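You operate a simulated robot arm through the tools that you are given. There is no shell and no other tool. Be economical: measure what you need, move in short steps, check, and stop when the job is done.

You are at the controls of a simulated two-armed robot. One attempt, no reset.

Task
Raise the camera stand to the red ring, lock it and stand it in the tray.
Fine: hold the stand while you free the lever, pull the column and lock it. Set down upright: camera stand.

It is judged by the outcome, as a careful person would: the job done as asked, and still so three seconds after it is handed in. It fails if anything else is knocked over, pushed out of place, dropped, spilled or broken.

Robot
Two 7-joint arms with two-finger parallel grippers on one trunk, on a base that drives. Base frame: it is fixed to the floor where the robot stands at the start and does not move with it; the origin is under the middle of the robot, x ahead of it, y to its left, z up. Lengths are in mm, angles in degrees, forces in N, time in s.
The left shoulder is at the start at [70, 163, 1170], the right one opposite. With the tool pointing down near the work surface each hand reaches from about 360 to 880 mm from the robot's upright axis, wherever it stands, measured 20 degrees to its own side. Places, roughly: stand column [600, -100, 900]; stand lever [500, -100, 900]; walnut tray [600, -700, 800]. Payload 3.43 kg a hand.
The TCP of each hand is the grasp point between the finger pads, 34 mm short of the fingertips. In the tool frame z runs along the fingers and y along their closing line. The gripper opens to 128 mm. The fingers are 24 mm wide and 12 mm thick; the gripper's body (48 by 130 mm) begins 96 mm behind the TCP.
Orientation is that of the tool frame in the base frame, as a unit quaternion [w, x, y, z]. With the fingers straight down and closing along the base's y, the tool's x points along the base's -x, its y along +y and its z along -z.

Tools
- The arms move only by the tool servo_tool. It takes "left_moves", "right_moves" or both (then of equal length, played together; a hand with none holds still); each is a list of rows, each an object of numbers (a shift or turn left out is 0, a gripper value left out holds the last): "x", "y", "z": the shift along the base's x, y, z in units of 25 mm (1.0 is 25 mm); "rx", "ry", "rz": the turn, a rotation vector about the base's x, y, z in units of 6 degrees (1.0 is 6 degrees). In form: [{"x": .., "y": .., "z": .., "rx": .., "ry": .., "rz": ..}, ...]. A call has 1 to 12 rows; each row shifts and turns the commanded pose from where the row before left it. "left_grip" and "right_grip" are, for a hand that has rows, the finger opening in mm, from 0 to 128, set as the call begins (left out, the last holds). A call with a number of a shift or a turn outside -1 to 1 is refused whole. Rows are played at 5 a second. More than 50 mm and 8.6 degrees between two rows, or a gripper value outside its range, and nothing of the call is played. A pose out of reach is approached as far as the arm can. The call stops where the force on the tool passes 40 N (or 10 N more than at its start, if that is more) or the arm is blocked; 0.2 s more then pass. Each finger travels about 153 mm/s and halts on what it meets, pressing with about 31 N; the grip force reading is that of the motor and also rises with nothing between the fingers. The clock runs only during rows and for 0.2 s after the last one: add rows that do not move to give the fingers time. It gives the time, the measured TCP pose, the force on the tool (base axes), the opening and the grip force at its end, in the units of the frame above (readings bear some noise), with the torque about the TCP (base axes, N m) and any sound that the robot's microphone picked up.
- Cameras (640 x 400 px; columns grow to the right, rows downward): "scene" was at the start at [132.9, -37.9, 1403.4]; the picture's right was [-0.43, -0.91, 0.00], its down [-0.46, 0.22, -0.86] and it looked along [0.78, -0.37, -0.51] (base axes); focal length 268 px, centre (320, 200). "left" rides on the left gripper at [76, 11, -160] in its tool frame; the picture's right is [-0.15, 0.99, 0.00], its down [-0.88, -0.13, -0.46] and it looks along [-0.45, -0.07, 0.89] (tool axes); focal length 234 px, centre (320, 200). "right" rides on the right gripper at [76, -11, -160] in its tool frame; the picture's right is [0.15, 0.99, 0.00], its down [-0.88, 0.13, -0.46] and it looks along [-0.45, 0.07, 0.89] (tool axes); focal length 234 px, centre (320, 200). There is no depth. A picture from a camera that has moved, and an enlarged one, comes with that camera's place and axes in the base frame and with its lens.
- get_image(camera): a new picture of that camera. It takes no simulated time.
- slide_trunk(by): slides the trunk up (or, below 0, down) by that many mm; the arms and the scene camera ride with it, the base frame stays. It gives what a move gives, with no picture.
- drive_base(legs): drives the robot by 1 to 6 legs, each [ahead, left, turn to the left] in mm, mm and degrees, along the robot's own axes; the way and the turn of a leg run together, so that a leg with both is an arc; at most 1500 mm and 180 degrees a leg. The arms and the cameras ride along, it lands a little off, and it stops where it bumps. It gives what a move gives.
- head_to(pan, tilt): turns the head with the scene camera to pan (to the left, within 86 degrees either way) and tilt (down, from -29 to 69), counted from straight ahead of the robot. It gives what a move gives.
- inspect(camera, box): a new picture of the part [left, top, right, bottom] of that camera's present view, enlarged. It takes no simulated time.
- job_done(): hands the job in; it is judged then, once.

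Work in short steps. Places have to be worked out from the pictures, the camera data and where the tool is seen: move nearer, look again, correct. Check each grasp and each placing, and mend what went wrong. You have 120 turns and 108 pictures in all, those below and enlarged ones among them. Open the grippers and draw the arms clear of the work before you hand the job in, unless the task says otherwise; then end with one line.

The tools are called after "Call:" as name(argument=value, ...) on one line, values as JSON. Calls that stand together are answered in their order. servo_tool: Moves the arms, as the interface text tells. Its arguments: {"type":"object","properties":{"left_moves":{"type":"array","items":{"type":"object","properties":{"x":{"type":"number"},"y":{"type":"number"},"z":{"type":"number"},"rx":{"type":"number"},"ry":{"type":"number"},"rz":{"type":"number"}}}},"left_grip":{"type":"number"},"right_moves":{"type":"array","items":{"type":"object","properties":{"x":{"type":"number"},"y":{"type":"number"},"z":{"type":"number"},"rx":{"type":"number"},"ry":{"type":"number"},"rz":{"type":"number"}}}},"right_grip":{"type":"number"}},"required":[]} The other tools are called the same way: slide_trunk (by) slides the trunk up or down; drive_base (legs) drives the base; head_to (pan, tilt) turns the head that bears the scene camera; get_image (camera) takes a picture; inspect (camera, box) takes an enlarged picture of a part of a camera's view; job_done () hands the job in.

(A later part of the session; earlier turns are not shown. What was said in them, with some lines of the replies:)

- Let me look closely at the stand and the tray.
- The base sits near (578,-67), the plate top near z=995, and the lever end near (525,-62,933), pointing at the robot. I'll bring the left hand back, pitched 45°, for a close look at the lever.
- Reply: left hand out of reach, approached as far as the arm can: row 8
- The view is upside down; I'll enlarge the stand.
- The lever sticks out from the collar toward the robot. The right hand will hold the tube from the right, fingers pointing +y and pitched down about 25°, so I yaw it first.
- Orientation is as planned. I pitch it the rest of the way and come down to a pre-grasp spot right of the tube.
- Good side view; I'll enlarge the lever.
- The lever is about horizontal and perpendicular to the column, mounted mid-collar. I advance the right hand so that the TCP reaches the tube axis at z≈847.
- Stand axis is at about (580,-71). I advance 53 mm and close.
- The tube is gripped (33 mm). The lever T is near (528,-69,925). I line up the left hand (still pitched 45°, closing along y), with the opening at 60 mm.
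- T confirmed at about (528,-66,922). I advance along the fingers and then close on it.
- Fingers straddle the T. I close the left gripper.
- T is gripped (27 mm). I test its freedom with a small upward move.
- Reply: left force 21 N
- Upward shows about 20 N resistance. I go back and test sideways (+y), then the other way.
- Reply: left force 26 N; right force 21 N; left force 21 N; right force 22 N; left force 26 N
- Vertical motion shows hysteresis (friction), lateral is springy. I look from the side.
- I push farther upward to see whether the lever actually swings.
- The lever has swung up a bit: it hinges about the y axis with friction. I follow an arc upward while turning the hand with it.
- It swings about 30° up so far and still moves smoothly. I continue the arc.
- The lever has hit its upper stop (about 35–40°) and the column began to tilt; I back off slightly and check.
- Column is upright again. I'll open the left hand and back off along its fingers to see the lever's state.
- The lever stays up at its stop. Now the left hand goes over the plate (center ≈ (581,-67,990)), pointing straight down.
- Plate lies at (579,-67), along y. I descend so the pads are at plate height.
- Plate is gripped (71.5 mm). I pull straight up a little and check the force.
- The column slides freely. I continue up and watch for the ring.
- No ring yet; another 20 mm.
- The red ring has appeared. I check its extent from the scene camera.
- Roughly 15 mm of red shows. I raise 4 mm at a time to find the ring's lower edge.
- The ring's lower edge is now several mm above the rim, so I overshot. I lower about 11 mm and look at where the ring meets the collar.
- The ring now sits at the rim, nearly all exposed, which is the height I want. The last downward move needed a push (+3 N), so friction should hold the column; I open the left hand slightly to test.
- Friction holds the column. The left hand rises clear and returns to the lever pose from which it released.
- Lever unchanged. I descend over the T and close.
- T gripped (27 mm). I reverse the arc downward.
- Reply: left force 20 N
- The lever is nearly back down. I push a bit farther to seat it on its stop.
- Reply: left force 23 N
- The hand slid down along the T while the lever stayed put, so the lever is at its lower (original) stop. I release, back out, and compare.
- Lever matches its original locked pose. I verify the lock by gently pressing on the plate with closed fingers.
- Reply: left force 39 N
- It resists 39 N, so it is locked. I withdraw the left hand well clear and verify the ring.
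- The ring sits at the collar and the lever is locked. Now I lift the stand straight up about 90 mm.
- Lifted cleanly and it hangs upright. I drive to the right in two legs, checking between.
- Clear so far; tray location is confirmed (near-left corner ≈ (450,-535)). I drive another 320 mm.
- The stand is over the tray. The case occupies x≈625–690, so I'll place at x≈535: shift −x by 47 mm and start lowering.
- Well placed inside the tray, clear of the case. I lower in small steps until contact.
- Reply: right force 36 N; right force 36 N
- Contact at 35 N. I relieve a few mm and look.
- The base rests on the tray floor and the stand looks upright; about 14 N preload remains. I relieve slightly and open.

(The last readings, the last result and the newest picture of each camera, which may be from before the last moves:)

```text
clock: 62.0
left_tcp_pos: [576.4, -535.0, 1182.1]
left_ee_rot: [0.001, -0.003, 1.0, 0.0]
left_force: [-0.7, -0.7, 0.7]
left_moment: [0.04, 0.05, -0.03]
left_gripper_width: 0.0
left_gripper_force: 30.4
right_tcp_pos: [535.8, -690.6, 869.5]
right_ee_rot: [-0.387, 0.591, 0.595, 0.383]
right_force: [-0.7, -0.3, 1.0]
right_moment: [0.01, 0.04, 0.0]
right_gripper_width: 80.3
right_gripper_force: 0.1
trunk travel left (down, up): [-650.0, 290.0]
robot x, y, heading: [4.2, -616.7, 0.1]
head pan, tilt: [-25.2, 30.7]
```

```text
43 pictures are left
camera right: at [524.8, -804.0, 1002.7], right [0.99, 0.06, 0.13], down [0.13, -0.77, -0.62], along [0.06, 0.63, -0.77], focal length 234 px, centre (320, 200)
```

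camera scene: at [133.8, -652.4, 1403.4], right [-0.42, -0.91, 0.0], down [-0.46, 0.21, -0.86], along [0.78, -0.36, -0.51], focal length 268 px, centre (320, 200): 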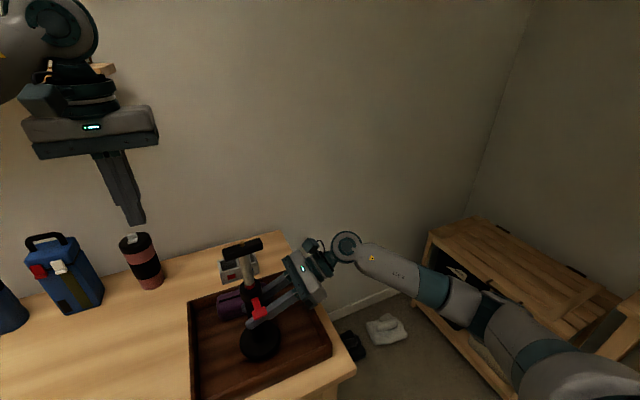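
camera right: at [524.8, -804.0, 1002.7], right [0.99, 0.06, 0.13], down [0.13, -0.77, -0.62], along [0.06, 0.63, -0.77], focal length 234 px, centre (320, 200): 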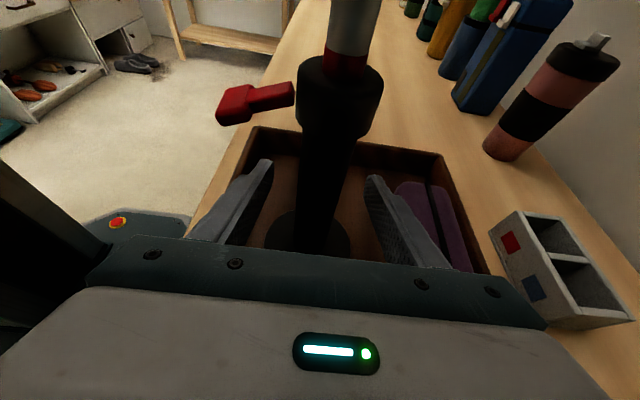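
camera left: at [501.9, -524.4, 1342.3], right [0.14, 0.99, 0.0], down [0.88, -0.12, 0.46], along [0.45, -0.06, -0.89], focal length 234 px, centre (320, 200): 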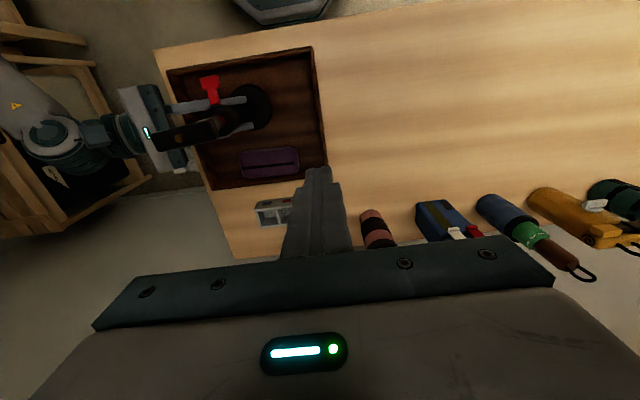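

The stand stands free. I withdraw the right hand back along its fingers and upward.

Call:
servo_tool(right_moves=[{"y": -0.6, "z": 0.25}, {"y": -0.9, "z": 0.4}, {"y": -0.9, "z": 0.4}, {"y": -0.9, "z": 0.4}, {"y": -0.9, "z": 0.6}, {"y": -0.5, "z": 0.9}, {"z": 0.9}, {"z": 0.9}])

Call:
get_image(camera="right")

Call:
inspect(camera="scene", box=[180, 220, 360, 400])

Call:
get_image(camera="left")

```text
clock: 63.8
left_tcp_pos: [575.2, -534.1, 1183.1]
left_ee_rot: [0.001, -0.003, 1.0, -0.001]
left_force: [-0.5, -0.2, 0.4]
left_moment: [0.02, -0.01, 0.03]
left_gripper_width: 0.0
left_gripper_force: 31.1
right_tcp_pos: [533.8, -806.1, 986.6]
right_ee_rot: [-0.385, 0.593, 0.594, 0.384]
right_force: [-0.7, 0.0, -0.1]
right_moment: [-0.03, -0.02, 0.0]
right_gripper_width: 79.6
right_gripper_force: 0.1
trunk travel left (down, up): [-650.0, 290.0]
robot x, y, heading: [-0.5, -614.4, 0.4]
head pan, tilt: [-25.2, 30.7]
```

```text
42 pictures are left
camera right: at [523.4, -921.3, 1119.7], right [0.99, 0.06, 0.13], down [0.13, -0.77, -0.62], along [0.06, 0.63, -0.77], focal length 234 px, centre (320, 200)
```

right: 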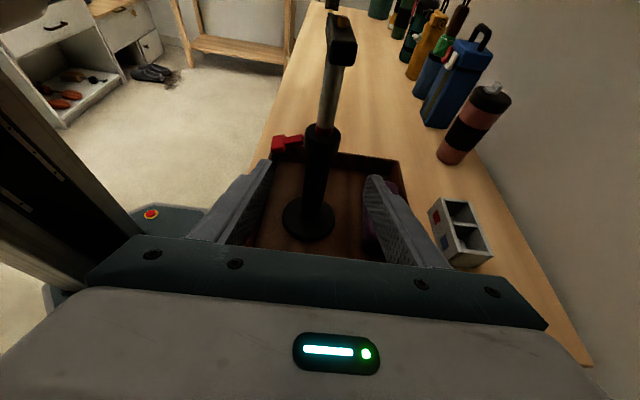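

```text
2.22 times, centred on (270, 310) of scene
camera zoom: at [133.3, -652.3, 1403.4], right [-0.42, -0.91, 0.0], down [-0.46, 0.21, -0.86], along [0.78, -0.36, -0.51], focal length 595 px, centre (431, -44)
```

zoom: 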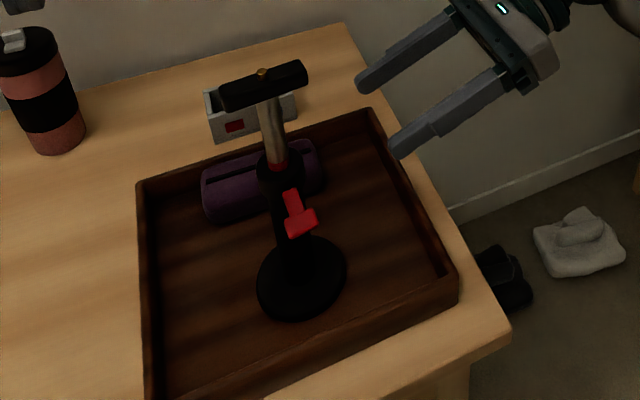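

```text
40 pictures are left
camera left: at [501.5, -524.3, 1342.5], right [0.14, 0.99, 0.0], down [0.88, -0.12, 0.46], along [0.45, -0.06, -0.89], focal length 234 px, centre (320, 200)
```

left: 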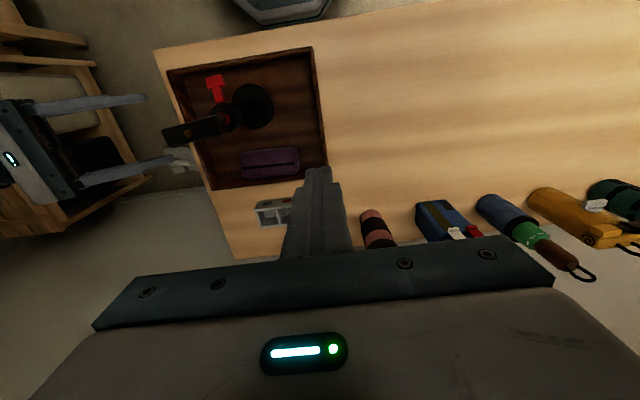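

The stand is upright in the tray and nothing else has moved. One last look at the ring and lever, and I open the left gripper.

Call:
servo_tool(left_moves=[{"z": 0.5}, {}, {}], left_grip=100, right_moves=[{"z": 0.8}, {"z": 0.8}, {}])

Call:
inspect(camera="scene", box=[235, 270, 295, 330])

```text
clock: 64.6
left_tcp_pos: [576.9, -537.4, 1198.2]
left_ee_rot: [0.001, -0.004, 1.0, 0.0]
left_force: [-0.1, -0.3, 0.1]
left_moment: [0.01, 0.0, -0.02]
left_gripper_width: 100.2
left_gripper_force: 0.1
right_tcp_pos: [534.7, -808.6, 1025.8]
right_ee_rot: [-0.387, 0.591, 0.595, 0.384]
right_force: [0.1, 0.7, 0.0]
right_moment: [0.01, 0.01, -0.01]
right_gripper_width: 80.0
right_gripper_force: 0.1
trunk travel left (down, up): [-650.0, 290.0]
robot x, y, heading: [2.2, -612.4, 0.3]
head pan, tilt: [-25.2, 30.7]
```

```text
6.67 times, centred on (265, 300) of scene
camera zoom: at [133.5, -652.6, 1403.4], right [-0.42, -0.91, 0.0], down [-0.46, 0.22, -0.86], along [0.78, -0.36, -0.51], focal length 1784 px, centre (687, -467)
```

zoom: 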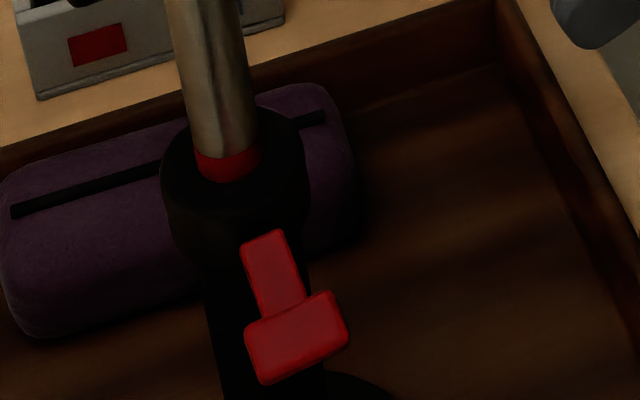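

The ring sits at the collar, the lever is in its locked position, and both hands are open and clear. I hand the job in.

Call:
job_done()

```text
The job is handed in.
```

The camera stand is raised to the red ring, locked, and standing upright in the walnut tray; about 70% of the ring shows above the collar, because pressing on the plate with 39 N to test the lock let the column settle about 2 mm.
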